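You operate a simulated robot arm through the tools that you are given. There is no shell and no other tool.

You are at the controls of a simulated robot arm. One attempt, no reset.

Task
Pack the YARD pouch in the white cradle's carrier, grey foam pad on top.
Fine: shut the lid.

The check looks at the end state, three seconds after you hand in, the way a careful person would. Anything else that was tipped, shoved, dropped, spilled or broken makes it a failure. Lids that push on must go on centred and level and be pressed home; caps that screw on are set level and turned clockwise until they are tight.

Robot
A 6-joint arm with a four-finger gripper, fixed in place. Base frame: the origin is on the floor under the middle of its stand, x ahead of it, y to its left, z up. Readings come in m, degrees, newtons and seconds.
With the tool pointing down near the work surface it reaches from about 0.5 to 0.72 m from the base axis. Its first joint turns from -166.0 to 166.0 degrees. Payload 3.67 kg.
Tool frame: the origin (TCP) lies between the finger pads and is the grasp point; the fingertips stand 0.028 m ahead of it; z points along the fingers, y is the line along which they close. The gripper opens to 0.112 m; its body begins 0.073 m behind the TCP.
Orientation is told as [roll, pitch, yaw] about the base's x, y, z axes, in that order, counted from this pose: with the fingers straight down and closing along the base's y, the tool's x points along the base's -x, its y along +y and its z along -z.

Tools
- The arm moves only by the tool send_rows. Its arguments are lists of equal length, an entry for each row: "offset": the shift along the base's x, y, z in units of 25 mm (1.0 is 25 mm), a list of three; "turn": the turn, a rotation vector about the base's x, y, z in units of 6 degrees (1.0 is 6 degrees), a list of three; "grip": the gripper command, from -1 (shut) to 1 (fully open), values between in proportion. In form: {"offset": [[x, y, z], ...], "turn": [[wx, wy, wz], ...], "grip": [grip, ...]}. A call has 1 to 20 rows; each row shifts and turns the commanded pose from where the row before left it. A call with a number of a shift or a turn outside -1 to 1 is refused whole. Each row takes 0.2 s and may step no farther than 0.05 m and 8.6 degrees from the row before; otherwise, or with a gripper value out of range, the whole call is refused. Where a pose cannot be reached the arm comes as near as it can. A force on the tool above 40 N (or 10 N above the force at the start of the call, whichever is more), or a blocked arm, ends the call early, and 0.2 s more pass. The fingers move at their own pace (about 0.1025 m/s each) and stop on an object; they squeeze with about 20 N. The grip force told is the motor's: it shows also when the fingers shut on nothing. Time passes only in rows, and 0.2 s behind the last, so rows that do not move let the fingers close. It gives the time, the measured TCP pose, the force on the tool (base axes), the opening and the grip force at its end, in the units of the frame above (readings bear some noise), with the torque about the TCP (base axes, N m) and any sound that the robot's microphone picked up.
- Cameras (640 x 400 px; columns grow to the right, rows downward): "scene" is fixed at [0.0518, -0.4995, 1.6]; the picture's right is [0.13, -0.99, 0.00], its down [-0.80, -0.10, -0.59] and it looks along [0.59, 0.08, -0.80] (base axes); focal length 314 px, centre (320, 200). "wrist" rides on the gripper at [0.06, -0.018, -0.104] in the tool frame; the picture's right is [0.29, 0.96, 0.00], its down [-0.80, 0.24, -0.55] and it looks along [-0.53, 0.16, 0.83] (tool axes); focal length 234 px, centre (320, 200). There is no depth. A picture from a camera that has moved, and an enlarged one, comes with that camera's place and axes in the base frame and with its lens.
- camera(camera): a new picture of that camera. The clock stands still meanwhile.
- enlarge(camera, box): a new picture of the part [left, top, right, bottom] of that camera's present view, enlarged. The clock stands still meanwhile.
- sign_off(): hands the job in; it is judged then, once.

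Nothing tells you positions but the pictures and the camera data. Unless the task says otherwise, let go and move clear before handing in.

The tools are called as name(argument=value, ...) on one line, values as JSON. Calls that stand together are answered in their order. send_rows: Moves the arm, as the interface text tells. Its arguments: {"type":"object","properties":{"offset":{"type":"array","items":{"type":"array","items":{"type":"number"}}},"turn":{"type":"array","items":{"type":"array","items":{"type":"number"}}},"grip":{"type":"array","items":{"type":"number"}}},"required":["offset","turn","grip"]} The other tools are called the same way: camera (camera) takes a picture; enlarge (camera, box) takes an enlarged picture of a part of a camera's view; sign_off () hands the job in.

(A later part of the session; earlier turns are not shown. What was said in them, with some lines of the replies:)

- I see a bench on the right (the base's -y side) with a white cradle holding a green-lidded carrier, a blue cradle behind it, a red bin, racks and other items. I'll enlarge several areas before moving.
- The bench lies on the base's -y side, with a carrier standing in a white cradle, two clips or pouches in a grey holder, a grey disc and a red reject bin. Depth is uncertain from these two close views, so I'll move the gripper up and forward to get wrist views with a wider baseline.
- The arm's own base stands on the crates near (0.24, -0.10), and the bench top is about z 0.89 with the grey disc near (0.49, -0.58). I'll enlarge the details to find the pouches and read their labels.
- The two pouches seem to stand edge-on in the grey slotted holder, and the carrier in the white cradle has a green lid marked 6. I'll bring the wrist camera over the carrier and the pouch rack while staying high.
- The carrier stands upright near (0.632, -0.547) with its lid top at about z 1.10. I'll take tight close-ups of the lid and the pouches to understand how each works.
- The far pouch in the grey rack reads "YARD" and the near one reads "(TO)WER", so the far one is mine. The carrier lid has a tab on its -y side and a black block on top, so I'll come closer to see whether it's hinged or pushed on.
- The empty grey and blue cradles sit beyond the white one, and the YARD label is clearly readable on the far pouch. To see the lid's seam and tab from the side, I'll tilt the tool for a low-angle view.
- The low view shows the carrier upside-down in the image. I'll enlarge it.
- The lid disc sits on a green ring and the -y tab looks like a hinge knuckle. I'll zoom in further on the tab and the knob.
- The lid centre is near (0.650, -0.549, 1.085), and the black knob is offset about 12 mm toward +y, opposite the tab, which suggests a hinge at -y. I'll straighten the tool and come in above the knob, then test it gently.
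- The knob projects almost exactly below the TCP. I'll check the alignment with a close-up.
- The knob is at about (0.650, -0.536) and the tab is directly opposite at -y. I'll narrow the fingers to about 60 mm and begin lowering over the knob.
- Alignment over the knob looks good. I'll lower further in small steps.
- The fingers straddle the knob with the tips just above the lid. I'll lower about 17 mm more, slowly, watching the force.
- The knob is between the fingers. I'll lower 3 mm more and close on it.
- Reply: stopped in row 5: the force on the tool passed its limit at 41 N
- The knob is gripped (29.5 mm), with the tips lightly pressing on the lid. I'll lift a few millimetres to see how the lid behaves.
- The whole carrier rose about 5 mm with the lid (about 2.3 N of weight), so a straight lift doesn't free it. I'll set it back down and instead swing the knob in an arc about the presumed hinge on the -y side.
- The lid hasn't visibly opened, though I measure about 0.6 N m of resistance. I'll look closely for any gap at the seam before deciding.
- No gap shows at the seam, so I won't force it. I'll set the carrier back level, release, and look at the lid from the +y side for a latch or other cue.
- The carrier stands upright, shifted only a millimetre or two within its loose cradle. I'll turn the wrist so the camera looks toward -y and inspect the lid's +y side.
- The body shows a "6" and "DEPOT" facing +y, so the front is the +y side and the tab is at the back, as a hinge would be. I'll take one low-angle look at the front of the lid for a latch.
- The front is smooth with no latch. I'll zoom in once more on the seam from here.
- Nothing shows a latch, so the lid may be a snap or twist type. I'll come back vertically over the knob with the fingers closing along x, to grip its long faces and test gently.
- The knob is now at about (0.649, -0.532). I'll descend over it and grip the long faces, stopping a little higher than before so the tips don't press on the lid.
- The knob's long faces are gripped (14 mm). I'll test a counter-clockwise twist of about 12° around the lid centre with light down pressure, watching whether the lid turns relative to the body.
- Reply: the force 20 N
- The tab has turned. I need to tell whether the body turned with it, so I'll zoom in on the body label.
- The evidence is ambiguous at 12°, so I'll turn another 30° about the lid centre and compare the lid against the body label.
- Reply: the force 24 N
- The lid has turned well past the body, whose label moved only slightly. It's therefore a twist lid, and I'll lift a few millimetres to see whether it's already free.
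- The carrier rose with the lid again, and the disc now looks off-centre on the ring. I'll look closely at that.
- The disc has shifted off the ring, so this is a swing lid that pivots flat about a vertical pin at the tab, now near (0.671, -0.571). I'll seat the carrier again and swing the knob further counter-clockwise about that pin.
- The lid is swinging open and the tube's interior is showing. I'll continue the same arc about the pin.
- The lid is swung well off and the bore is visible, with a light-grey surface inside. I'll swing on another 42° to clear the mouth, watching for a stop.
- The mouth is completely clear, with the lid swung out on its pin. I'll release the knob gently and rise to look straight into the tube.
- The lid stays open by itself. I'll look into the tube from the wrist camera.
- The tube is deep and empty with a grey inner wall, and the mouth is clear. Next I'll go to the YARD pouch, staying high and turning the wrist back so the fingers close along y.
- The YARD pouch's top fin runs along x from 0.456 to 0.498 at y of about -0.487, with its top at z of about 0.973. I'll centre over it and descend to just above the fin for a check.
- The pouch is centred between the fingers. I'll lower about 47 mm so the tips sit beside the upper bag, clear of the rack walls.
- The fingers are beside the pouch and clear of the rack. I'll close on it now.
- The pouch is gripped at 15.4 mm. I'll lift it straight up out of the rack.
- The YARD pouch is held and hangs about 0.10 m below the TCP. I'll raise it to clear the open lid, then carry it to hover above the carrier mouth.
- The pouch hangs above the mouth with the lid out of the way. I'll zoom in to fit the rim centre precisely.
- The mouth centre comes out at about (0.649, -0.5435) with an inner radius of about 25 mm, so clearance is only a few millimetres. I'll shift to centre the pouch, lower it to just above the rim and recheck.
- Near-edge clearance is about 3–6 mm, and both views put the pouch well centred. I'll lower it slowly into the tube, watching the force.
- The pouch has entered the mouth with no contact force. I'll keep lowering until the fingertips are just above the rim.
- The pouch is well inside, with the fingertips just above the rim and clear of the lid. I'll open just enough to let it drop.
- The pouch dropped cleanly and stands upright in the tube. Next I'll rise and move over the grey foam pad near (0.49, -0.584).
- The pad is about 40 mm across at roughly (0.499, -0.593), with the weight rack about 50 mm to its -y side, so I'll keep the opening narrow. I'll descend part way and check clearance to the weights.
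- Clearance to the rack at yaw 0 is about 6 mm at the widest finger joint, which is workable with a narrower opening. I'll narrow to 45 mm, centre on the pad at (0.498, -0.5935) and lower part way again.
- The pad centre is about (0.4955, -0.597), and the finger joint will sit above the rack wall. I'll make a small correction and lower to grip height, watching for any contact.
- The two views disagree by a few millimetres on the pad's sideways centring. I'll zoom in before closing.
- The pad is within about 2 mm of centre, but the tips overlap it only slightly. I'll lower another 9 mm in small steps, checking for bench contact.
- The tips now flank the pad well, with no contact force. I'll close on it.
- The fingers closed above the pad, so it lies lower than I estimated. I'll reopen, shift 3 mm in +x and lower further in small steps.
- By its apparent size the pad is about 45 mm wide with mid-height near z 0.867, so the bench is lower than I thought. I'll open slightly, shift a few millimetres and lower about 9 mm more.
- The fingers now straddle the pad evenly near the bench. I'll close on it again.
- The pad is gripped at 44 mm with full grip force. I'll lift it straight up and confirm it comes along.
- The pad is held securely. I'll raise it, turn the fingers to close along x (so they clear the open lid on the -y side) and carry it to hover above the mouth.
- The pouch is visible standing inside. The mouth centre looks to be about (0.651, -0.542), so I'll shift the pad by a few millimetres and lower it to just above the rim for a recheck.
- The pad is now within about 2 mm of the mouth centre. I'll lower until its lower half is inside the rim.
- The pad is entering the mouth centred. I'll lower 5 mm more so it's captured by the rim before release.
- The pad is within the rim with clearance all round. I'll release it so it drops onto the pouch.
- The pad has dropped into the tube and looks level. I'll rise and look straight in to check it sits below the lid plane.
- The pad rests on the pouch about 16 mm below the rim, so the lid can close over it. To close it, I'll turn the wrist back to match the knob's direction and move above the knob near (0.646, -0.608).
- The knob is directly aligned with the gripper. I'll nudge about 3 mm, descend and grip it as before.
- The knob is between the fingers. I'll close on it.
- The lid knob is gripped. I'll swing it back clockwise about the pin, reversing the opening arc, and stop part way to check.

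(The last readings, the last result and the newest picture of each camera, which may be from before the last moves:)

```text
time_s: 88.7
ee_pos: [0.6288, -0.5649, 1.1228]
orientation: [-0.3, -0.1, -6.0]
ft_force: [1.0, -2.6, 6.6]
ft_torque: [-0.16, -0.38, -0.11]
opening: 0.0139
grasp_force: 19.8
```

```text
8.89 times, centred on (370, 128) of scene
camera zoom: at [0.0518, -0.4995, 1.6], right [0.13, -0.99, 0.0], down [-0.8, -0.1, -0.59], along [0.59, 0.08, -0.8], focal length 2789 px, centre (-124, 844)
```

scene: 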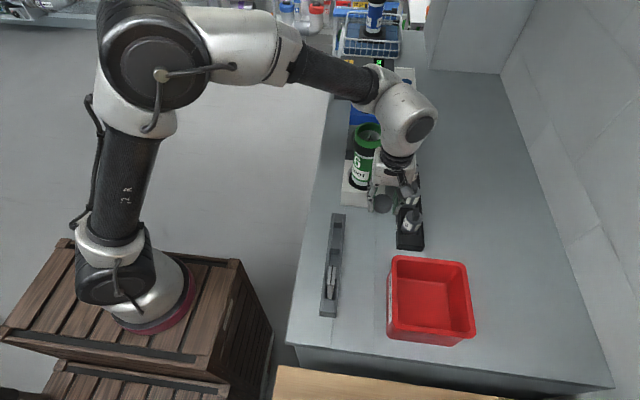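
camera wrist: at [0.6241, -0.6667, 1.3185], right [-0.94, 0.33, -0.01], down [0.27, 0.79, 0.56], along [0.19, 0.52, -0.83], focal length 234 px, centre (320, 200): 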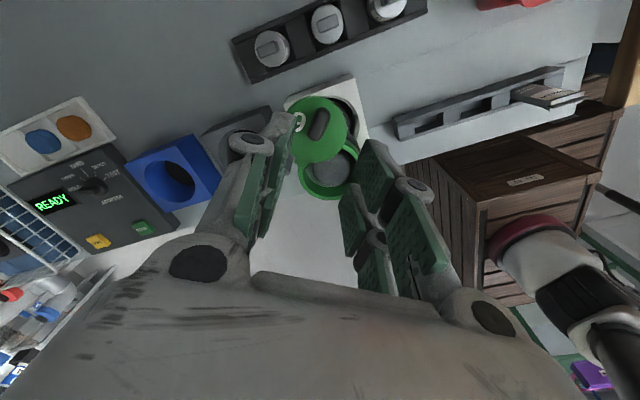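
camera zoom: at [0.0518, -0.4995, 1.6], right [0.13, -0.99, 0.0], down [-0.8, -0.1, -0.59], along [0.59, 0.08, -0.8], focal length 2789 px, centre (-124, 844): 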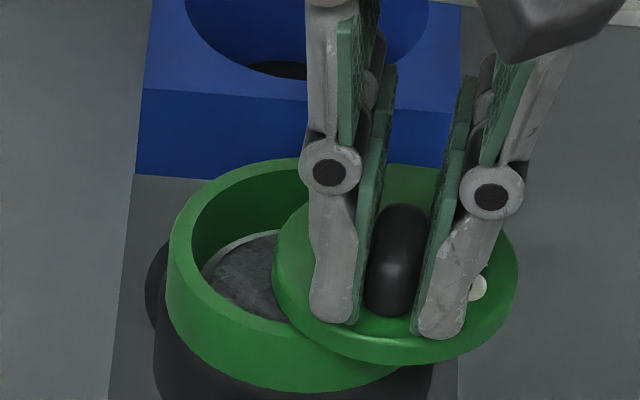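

The lid is swinging back over the mouth. I'll continue another 36° and check.

send_rows(offset=[[0.031, 0.196, 0], [0.051, 0.192, 0], [0.072, 0.186, 0], [0.09, 0.177, 0], [0.108, 0.167, 0], [0.125, 0.154, 0], [0, 0, 0]], turn=[[0, 0, -1], [0, 0, -1], [0, 0, -1], [0, 0, -1], [0, 0, -1], [0, 0, -1], [0, 0, 0]], grip=[-1, -1, -1, -1, -1, -1, -1])

enlarge(camera="scene", box=[335, 100, 400, 205])

enlarge(camera="scene", box=[345, 105, 395, 150])

enlarge(camera="wrist", box=[220, 60, 420, 250])

```text
time_s: 90.3
ee_pos: [0.6398, -0.5369, 1.1221]
orientation: [-0.3, -0.1, -42.1]
ft_force: [-0.8, -1.3, -1.8]
ft_torque: [-0.13, 0.0, -0.03]
opening: 0.0139
grasp_force: 20.4
```

```text
3.81 times, centred on (368, 152) of scene
camera zoom: at [0.0518, -0.4995, 1.6], right [0.13, -0.99, 0.0], down [-0.8, -0.1, -0.59], along [0.59, 0.08, -0.8], focal length 1195 px, centre (139, 381)
```

zoom: 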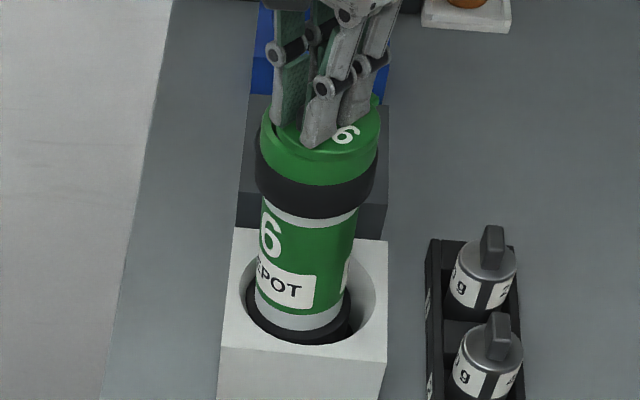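

```text
8.89 times, centred on (370, 128) of scene
camera zoom: at [0.0518, -0.4995, 1.6], right [0.13, -0.99, 0.0], down [-0.8, -0.1, -0.59], along [0.59, 0.08, -0.8], focal length 2789 px, centre (-124, 844)
```

zoom: 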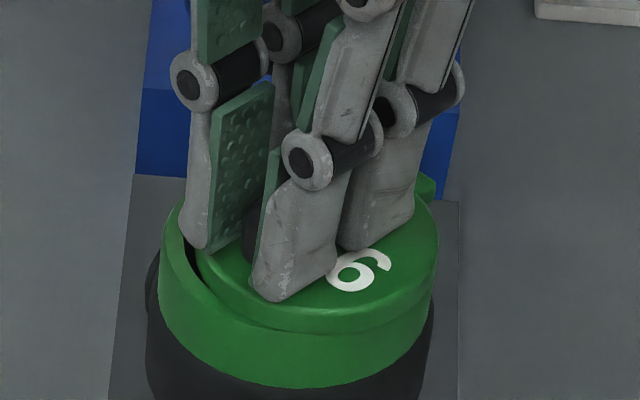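

```text
2.11 times, centred on (320, 155) of wrist
camera zoom: at [0.5832, -0.5089, 1.2252], right [0.43, 0.9, -0.01], down [0.75, -0.35, 0.55], along [0.5, -0.24, -0.83], focal length 493 px, centre (320, 295)
```

zoom: 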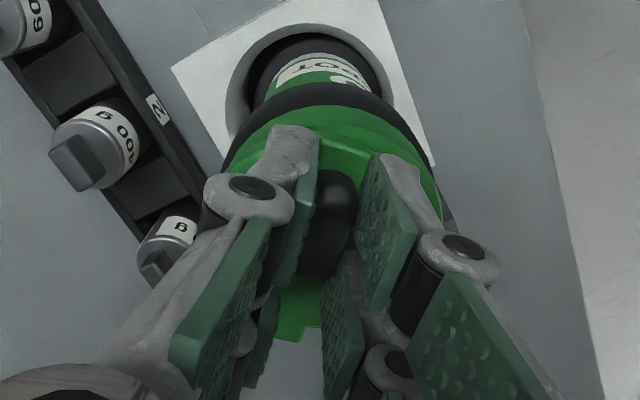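

Nearly closed, with only a thin crescent left at the upper-left. I'll continue about 10° more with light down pressure.

send_rows(offset=[[0.07, 0.07, -0.04], [0.07, 0.07, 0], [0.077, 0.062, 0], [0, 0, 0]], turn=[[0, 0, -0.5], [0, 0, -0.5], [0, 0, -0.5], [0, 0, 0]], grip=[-1, -1, -1, -1])

enlarge(camera="scene", box=[345, 105, 395, 150])

enlarge(camera="wrist", box=[260, 80, 390, 200])

```text
time_s: 91.3
ee_pos: [0.6455, -0.5324, 1.1222]
orientation: [-0.3, -0.3, -51.0]
ft_force: [0.2, -3.2, 6.1]
ft_torque: [-0.52, -0.34, -0.05]
opening: 0.0136
grasp_force: 19.3
```

```text
8.89 times, centred on (370, 128) of scene
camera zoom: at [0.0518, -0.4995, 1.6], right [0.13, -0.99, 0.0], down [-0.8, -0.1, -0.59], along [0.59, 0.08, -0.8], focal length 2789 px, centre (-124, 844)
```

zoom: 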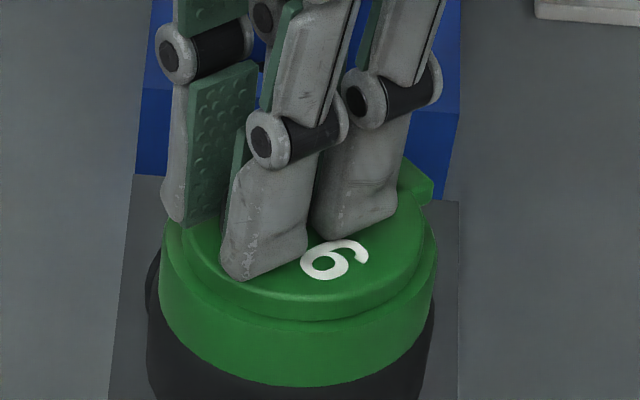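

```text
3.33 times, centred on (325, 140) of wrist
camera zoom: at [0.5942, -0.4952, 1.2248], right [0.56, 0.83, -0.01], down [0.69, -0.46, 0.56], along [0.46, -0.32, -0.83], focal length 781 px, centre (303, 400)
```

zoom: 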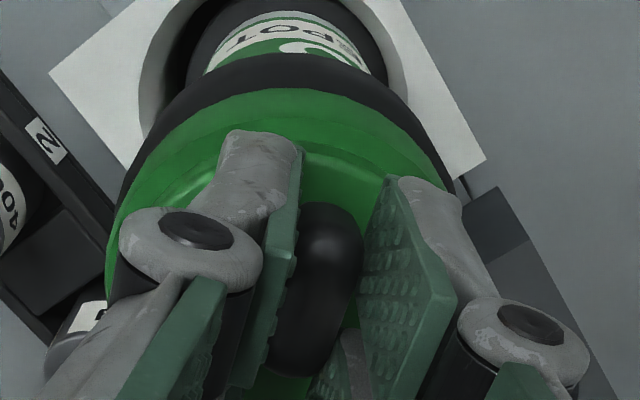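

The disc is almost concentric. I'll add 3° more and compare the margins on both sides of the disc.

send_rows(offset=[[0.08, 0.058, 0], [0, 0, 0]], turn=[[0, 0, -0.5], [0, 0, 0]], grip=[-1, -1])

enlarge(camera="scene", box=[352, 112, 392, 148])

enlarge(camera="scene", box=[335, 100, 400, 205])

```text
time_s: 91.9
ee_pos: [0.6481, -0.5302, 1.1209]
orientation: [-0.2, -0.2, -54.0]
ft_force: [-1.5, -2.9, 9.6]
ft_torque: [-0.14, 0.17, 0.07]
opening: 0.0138
grasp_force: 20.6
```

```text
11.11 times, centred on (372, 130) of scene
camera zoom: at [0.0518, -0.4995, 1.6], right [0.13, -0.99, 0.0], down [-0.8, -0.1, -0.59], along [0.59, 0.08, -0.8], focal length 3486 px, centre (-258, 978)
```

zoom: 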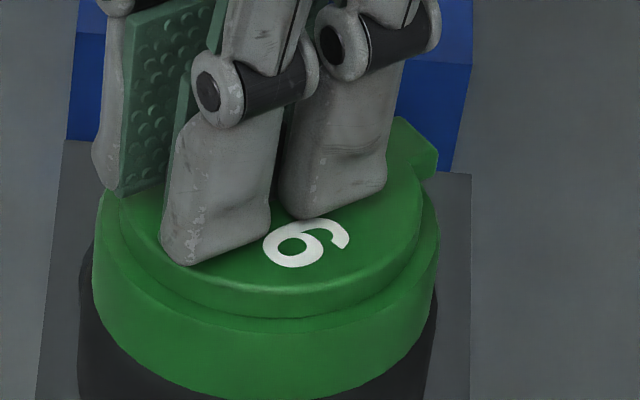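

```text
3.81 times, centred on (368, 152) of scene
camera zoom: at [0.0518, -0.4995, 1.6], right [0.13, -0.99, 0.0], down [-0.8, -0.1, -0.59], along [0.59, 0.08, -0.8], focal length 1195 px, centre (139, 381)
```

zoom: 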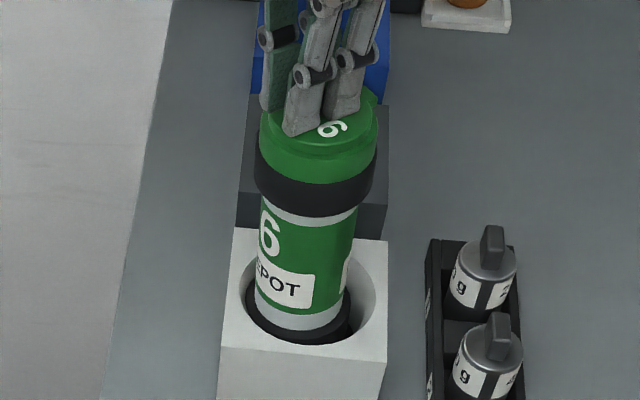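

It's nearly matching the original closed margins. I'll turn 3° further to feel for a closed stop.

send_rows(offset=[[0.083, 0.053, 0], [0, 0, 0]], turn=[[0, 0, -0.5], [0, 0, 0]], grip=[-1, -1])

enlarge(camera="scene", box=[352, 112, 392, 148])

enlarge(camera="scene", box=[335, 100, 400, 205])

```text
time_s: 92.5
ee_pos: [0.6501, -0.5287, 1.1219]
orientation: [-0.4, -0.3, -57.0]
ft_force: [-3.7, -2.5, 14.1]
ft_torque: [0.07, 0.41, 0.25]
opening: 0.0138
grasp_force: 19.5
```

```text
11.11 times, centred on (372, 130) of scene
camera zoom: at [0.0518, -0.4995, 1.6], right [0.13, -0.99, 0.0], down [-0.8, -0.1, -0.59], along [0.59, 0.08, -0.8], focal length 3486 px, centre (-258, 978)
```

zoom: 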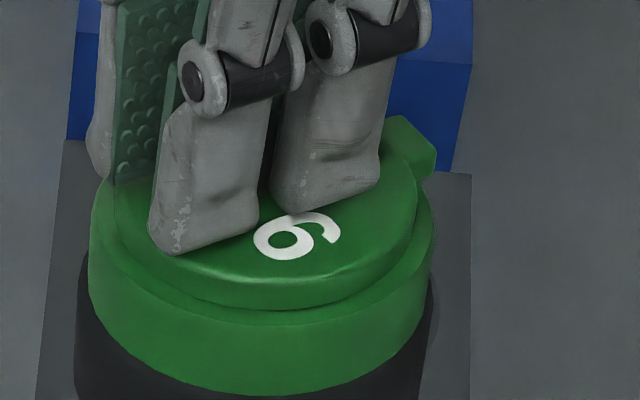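

```text
3.81 times, centred on (368, 152) of scene
camera zoom: at [0.0518, -0.4995, 1.6], right [0.13, -0.99, 0.0], down [-0.8, -0.1, -0.59], along [0.59, 0.08, -0.8], focal length 1195 px, centre (139, 381)
```

zoom: 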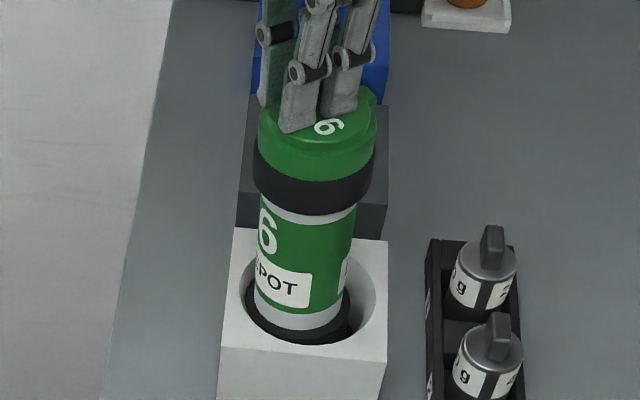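

Torque rose to 0.25 N m and the body started to follow, so the lid is against its closed stop with margins matching the original. I'll release and rise to inspect.

send_rows(offset=[[0, 0, 0], [0, 0, 0], [0, 0, 0], [0, 0, 0.3], [0, 0, 0.7], [0, 0, 1], [0, 0, 1], [0, 0, 1], [0, 0, 0]], turn=[[0, 0, 0], [0, 0, 0], [0, 0, 0], [0, 0, 0], [0, 0, 0], [0, 0, 0], [0, 0, 0], [0, 0, 0], [0, 0, 0]], grip=[-0.8, -0.6, -0.3, -0.3, -0.3, -0.3, -0.3, -0.3, -0.3])

camera(camera="wrist")

enlarge(camera="wrist", box=[260, 60, 380, 180])

enlarge(camera="scene", box=[352, 112, 392, 148])

enlarge(camera="scene", box=[335, 100, 400, 205])

```text
time_s: 94.5
ee_pos: [0.6489, -0.5287, 1.2201]
orientation: [-0.3, -0.3, -57.0]
ft_force: [-0.4, 0.6, -0.8]
ft_torque: [0.0, 0.02, -0.01]
opening: 0.0394
grasp_force: 0.1
```

```text
taken
camera wrist: at [0.6016, -0.4869, 1.3245], right [0.65, 0.76, -0.01], down [0.64, -0.53, 0.56], along [0.42, -0.36, -0.83], focal length 234 px, centre (320, 200)
```

wrist: 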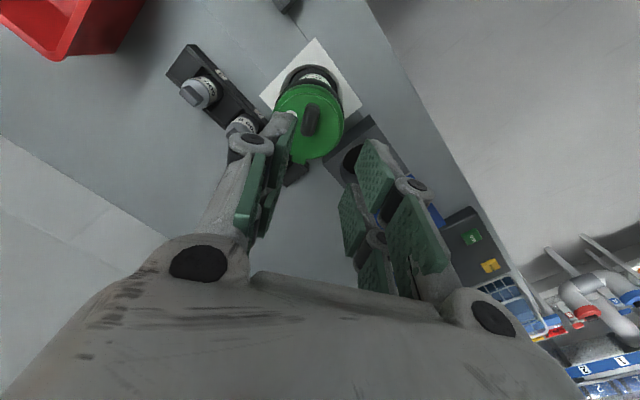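

```text
3.33 times, centred on (320, 120) of wrist
camera zoom: at [0.6016, -0.4869, 1.3245], right [0.65, 0.76, -0.01], down [0.64, -0.53, 0.56], along [0.42, -0.36, -0.83], focal length 781 px, centre (320, 467)
```

zoom: 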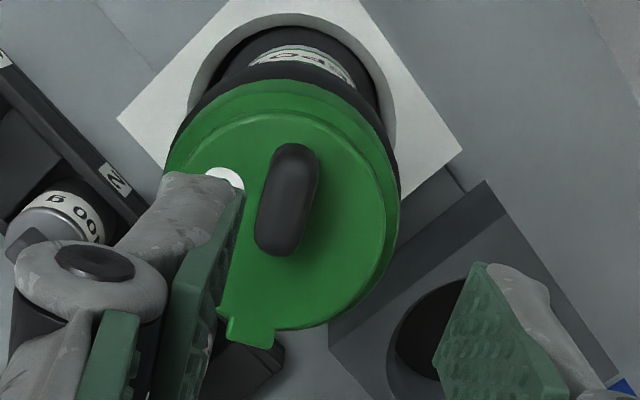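

```text
11.11 times, centred on (372, 130) of scene
camera zoom: at [0.0518, -0.4995, 1.6], right [0.13, -0.99, 0.0], down [-0.8, -0.1, -0.59], along [0.59, 0.08, -0.8], focal length 3486 px, centre (-258, 978)
```

zoom: 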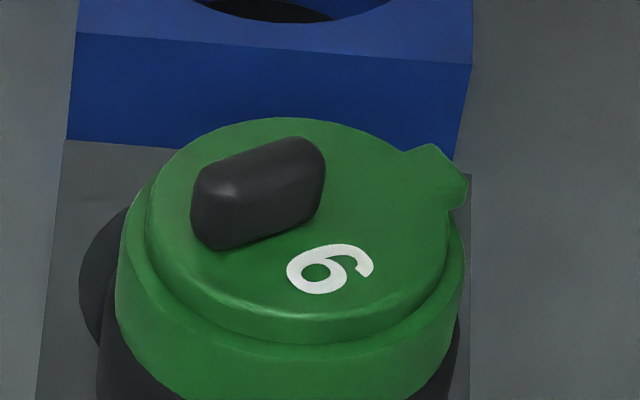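

```text
3.81 times, centred on (368, 152) of scene
camera zoom: at [0.0518, -0.4995, 1.6], right [0.13, -0.99, 0.0], down [-0.8, -0.1, -0.59], along [0.59, 0.08, -0.8], focal length 1195 px, centre (139, 381)
```

zoom: 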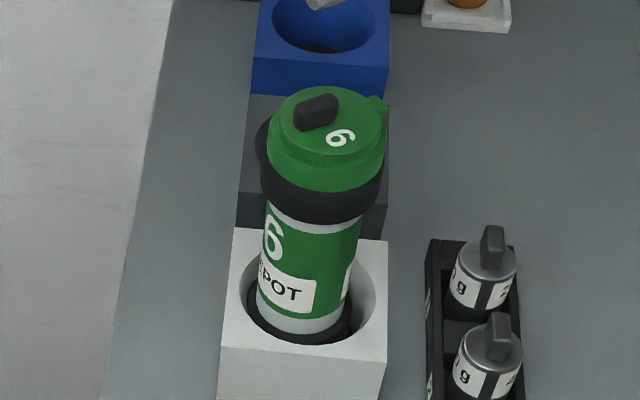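

The lid looks shut and concentric. I'll check the margins closely from above and compare them with the original closed state.

enlarge(camera="wrist", box=[270, 75, 350, 165])

enlarge(camera="scene", box=[350, 115, 392, 160])

```text
4.44 times, centred on (310, 120) of wrist
camera zoom: at [0.6016, -0.4869, 1.3245], right [0.65, 0.76, -0.01], down [0.64, -0.53, 0.56], along [0.42, -0.36, -0.83], focal length 1041 px, centre (364, 556)
```

zoom: 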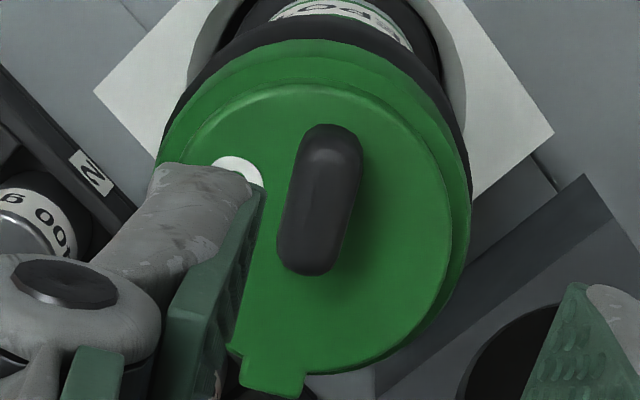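

```text
8.89 times, centred on (371, 138) of scene
camera zoom: at [0.0518, -0.4995, 1.6], right [0.13, -0.99, 0.0], down [-0.8, -0.1, -0.59], along [0.59, 0.08, -0.8], focal length 2789 px, centre (-133, 756)
```

zoom: 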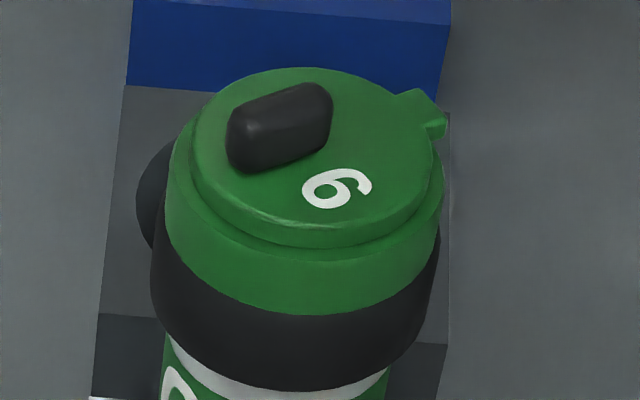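

The geometry is consistent: lid and body have both turned about 33–34° from the start, so the lid is fully closed relative to the body. I'll rise clear and retreat to view the whole scene.

send_rows(offset=[[0, 0, 1], [0, 0, 1], [0, 0, 1], [0, 0, 1], [0, 0, 1], [0, 0, 1], [-1, 0.4, 0], [-1, 0.4, 0], [-1, 0.4, 0], [-1, 0.4, 0], [-1, 0.4, 0], [-1, 0.4, 0], [-1, 0.4, 0], [-1, 0.4, 0], [-1, 0.4, 0], [-1, 0.4, 0], [-1, 0.4, 0], [0, 0, 0]], turn=[[0, 0, 1], [0, 0, 1], [0, 0, 1], [0, 0, 1], [0, 0, 1], [0, 0, 1], [0, 0, 1], [0, 0, 1], [0, 0, 1], [0, 0, 0.5], [0, 0, 0], [0, 0, 0], [0, 0, 0], [0, 0, 0], [0, 0, 0], [0, 0, 0], [0, 0, 0], [0, 0, 0]], grip=[-0.3, -0.3, -0.3, -0.3, 0, 0, 0, 0, 0, 0, 0, 0, 0, 0, 0, 0, 0, 0])

camera(camera="scene")

camera(camera="wrist")

enlarge(camera="scene", box=[335, 100, 435, 255])

enlarge(camera="scene", box=[310, 60, 430, 150])

```text
time_s: 98.3
ee_pos: [0.3649, -0.4101, 1.355]
orientation: [-0.2, -0.3, 0.0]
ft_force: [-0.5, 1.4, 0.1]
ft_torque: [-0.02, -0.02, 0.0]
opening: 0.0558
grasp_force: 0.1
out of reach, approached as far as the arm can: row 6
```

```text
taken
```

scene: 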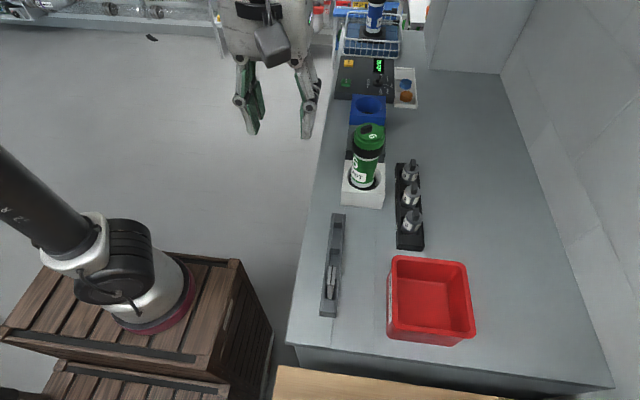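

```text
taken
camera wrist: at [0.3055, -0.4259, 1.4578], right [-0.29, 0.96, -0.01], down [0.8, 0.24, 0.56], along [0.53, 0.16, -0.83], focal length 234 px, centre (320, 200)
```

wrist: 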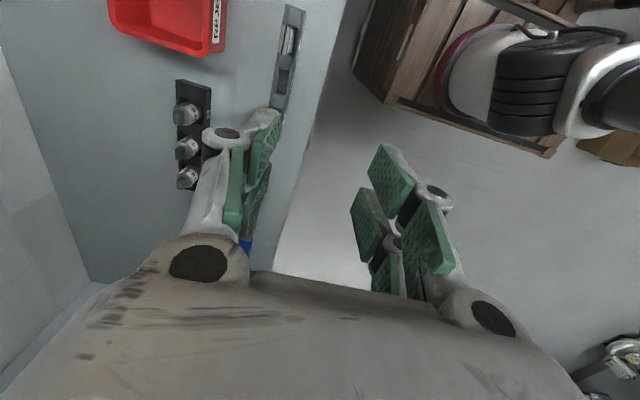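

```text
2.58 times, centred on (385, 178) of scene
camera zoom: at [0.0518, -0.4995, 1.6], right [0.13, -0.99, 0.0], down [-0.8, -0.1, -0.59], along [0.59, 0.08, -0.8], focal length 810 px, centre (152, 258)
```

zoom: 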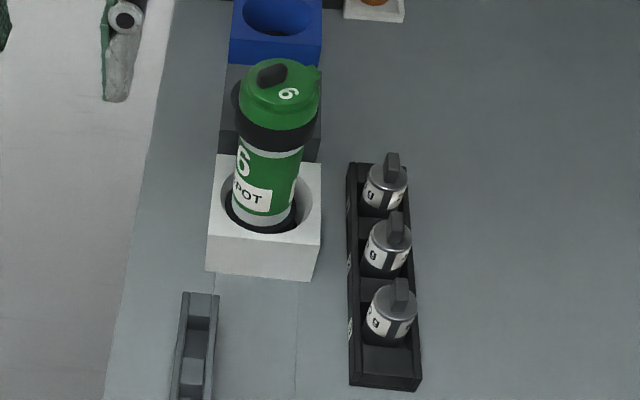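

```text
4.44 times, centred on (370, 105) of scene
camera zoom: at [0.0518, -0.4995, 1.6], right [0.13, -0.99, 0.0], down [-0.8, -0.1, -0.59], along [0.59, 0.08, -0.8], focal length 1394 px, centre (98, 622)
```

zoom: 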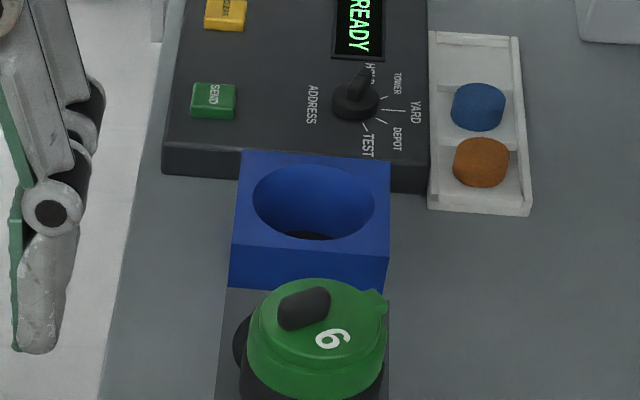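

Everything else looks undisturbed. I'll do one last precise check that the lid is concentric, by zooming tightly on it without the gripper in the way.

enlarge(camera="scene", box=[353, 118, 387, 150])

enlarge(camera="scene", box=[372, 120, 390, 145])

enlarge(camera="scene", box=[350, 120, 368, 145])

```text
12.50 times, centred on (370, 134) of scene
camera zoom: at [0.0518, -0.4995, 1.6], right [0.13, -0.99, 0.0], down [-0.8, -0.1, -0.59], along [0.59, 0.08, -0.8], focal length 3922 px, centre (-305, 1025)
```

zoom: 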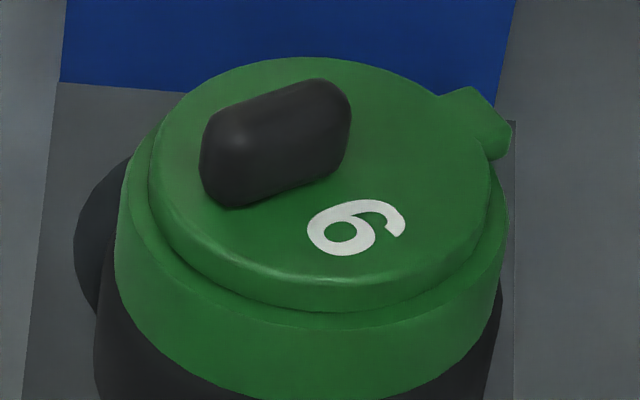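

```text
16.00 times, centred on (381, 132) of scene
camera zoom: at [0.0518, -0.4995, 1.6], right [0.13, -0.99, 0.0], down [-0.8, -0.1, -0.59], along [0.59, 0.08, -0.8], focal length 5020 px, centre (-656, 1280)
```

zoom: 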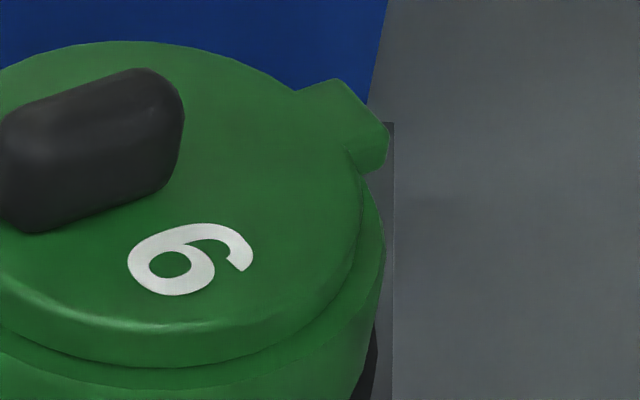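

```text
16.00 times, centred on (359, 132) of scene
camera zoom: at [0.0518, -0.4995, 1.6], right [0.13, -0.99, 0.0], down [-0.8, -0.1, -0.59], along [0.59, 0.08, -0.8], focal length 5020 px, centre (-304, 1280)
```

zoom: 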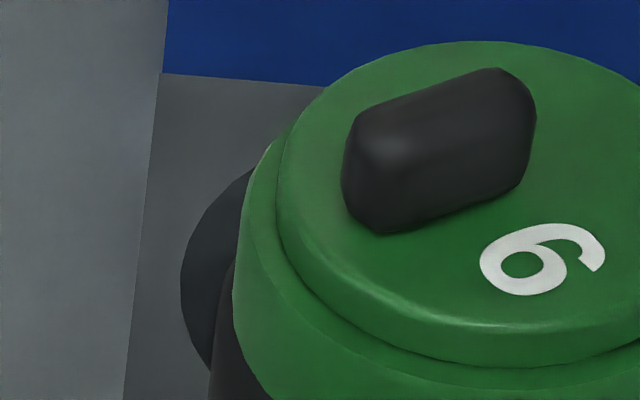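

By these measures the lid is concentric to within about a millimetre. For certainty I'll repeat the same overhead view I took at the start and compare the closed lid directly.

send_rows(offset=[[0.87, -0.715, -0.46], [0.87, -0.715, -0.46], [0.87, -0.715, -0.46], [0.87, -0.715, -0.46], [0.87, -0.715, -0.46], [0.87, -0.715, -0.46], [0.87, -0.715, -0.46], [0.87, -0.715, -0.46], [0.87, -0.715, -0.46], [0, 0, 0]], turn=[[0, 0, 0], [0, 0, 0], [0, 0, 0], [0, 0, 0], [0, 0, 0], [0, 0, 0], [0, 0, 0], [0, 0, 0], [0, 0, 0], [0, 0, 0]], grip=[1, 1, 1, 1, 1, 1, 1, 1, 1, 1])

enlarge(camera="wrist", box=[275, 115, 360, 215])

enlarge(camera="wrist", box=[282, 140, 352, 215])

```text
time_s: 100.5
ee_pos: [0.5627, -0.57, 1.2496]
orientation: [-0.3, -0.2, 0.0]
ft_force: [-1.1, -0.3, 1.2]
ft_torque: [-0.05, -0.01, -0.02]
opening: 0.1117
grasp_force: 0.0
```

```text
4.00 times, centred on (318, 165) of wrist
camera zoom: at [0.5022, -0.5867, 1.3542], right [-0.29, 0.96, -0.01], down [0.8, 0.24, 0.56], along [0.53, 0.16, -0.83], focal length 937 px, centre (330, 340)
```

zoom: 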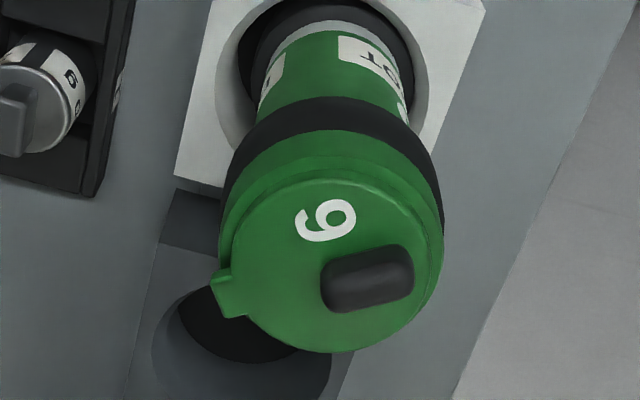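

```text
5.33 times, centred on (317, 178) of wrist
camera zoom: at [0.5022, -0.5867, 1.3542], right [-0.29, 0.96, -0.01], down [0.8, 0.24, 0.56], along [0.53, 0.16, -0.83], focal length 1249 px, centre (336, 320)
```

zoom: 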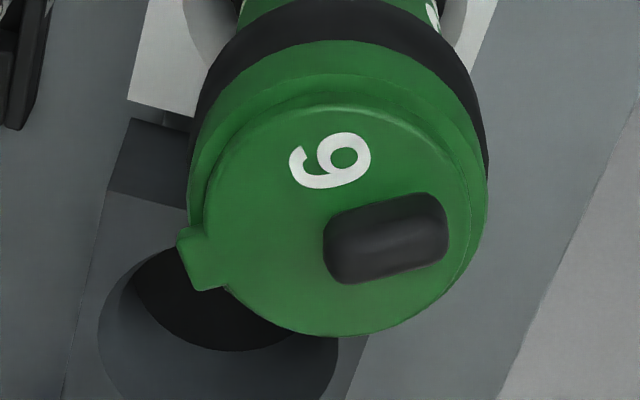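

The overhead view matches the original closed state: disc concentric on the ring with even margins on both sides. I'll retreat clear of the bench before handing in.

send_rows(offset=[[0, 0, 0.8], [-0.87, 0.7, 0.46], [-0.87, 0.7, 0.46], [-0.87, 0.7, 0.46], [-0.87, 0.7, 0.46], [-0.87, 0.7, 0.46], [-0.87, 0.7, 0.46], [-0.87, 0.7, 0.2], [-0.87, 0.7, 0], [0, 0, 0]], turn=[[0, 0, 0], [0, 0, 0], [0, 0, 0], [0, 0, 0], [0, 0, 0], [0, 0, 0], [0, 0, 0], [0, 0, 0], [0, 0, 0], [0, 0, 0]], grip=[1, 1, 1, 1, 1, 1, 1, 1, 1, 1])

camera(camera="scene")

```text
time_s: 102.7
ee_pos: [0.3881, -0.4303, 1.346]
orientation: [-0.3, -0.2, 0.0]
ft_force: [-0.1, -0.3, 0.0]
ft_torque: [-0.03, -0.01, -0.03]
opening: 0.1119
grasp_force: 0.1
```

```text
taken
```

scene: 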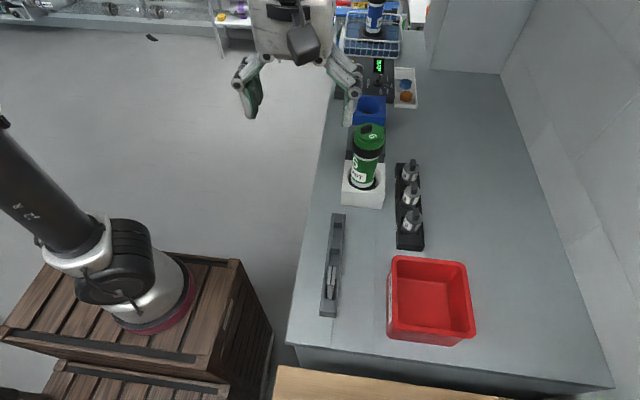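

The carrier stands upright in the white cradle with its lid shut, and the YARD pouch and the grey pad are inside. The other objects sit where they were and the gripper is empty and clear, so I'm handing the job in.

sign_off()

```text
The job is handed in.
```

The YARD pouch is in the white cradle's carrier with the grey foam pad on top, and the lid is shut. I've handed the job in; no result has come back yet.

- **Lid:** it swings flat about a pin at its tab rather than lifting. I turned it back until it met a stop. From above it sits concentric with its ring to within about 1 mm, as it did at the start.
- **Carrier:** while I worked out how the lid opened, I lifted the carrier about 5 mm and tilted it slightly before seating it again. It now stands upright, turned about 34° from where it began and shifted a few millimetres within the cradle.
- **Pouch and pad:** both were released at the rim and dropped into the tube, because the fingers don't fit inside. The pad settled on the pouch about 16 mm below the rim, with a slight tilt.
- **Everything else:** the TOWER pouch, weights, bin, tray and control panel look undisturbed in the last pictures. The gripper is empty and clear of the bench.
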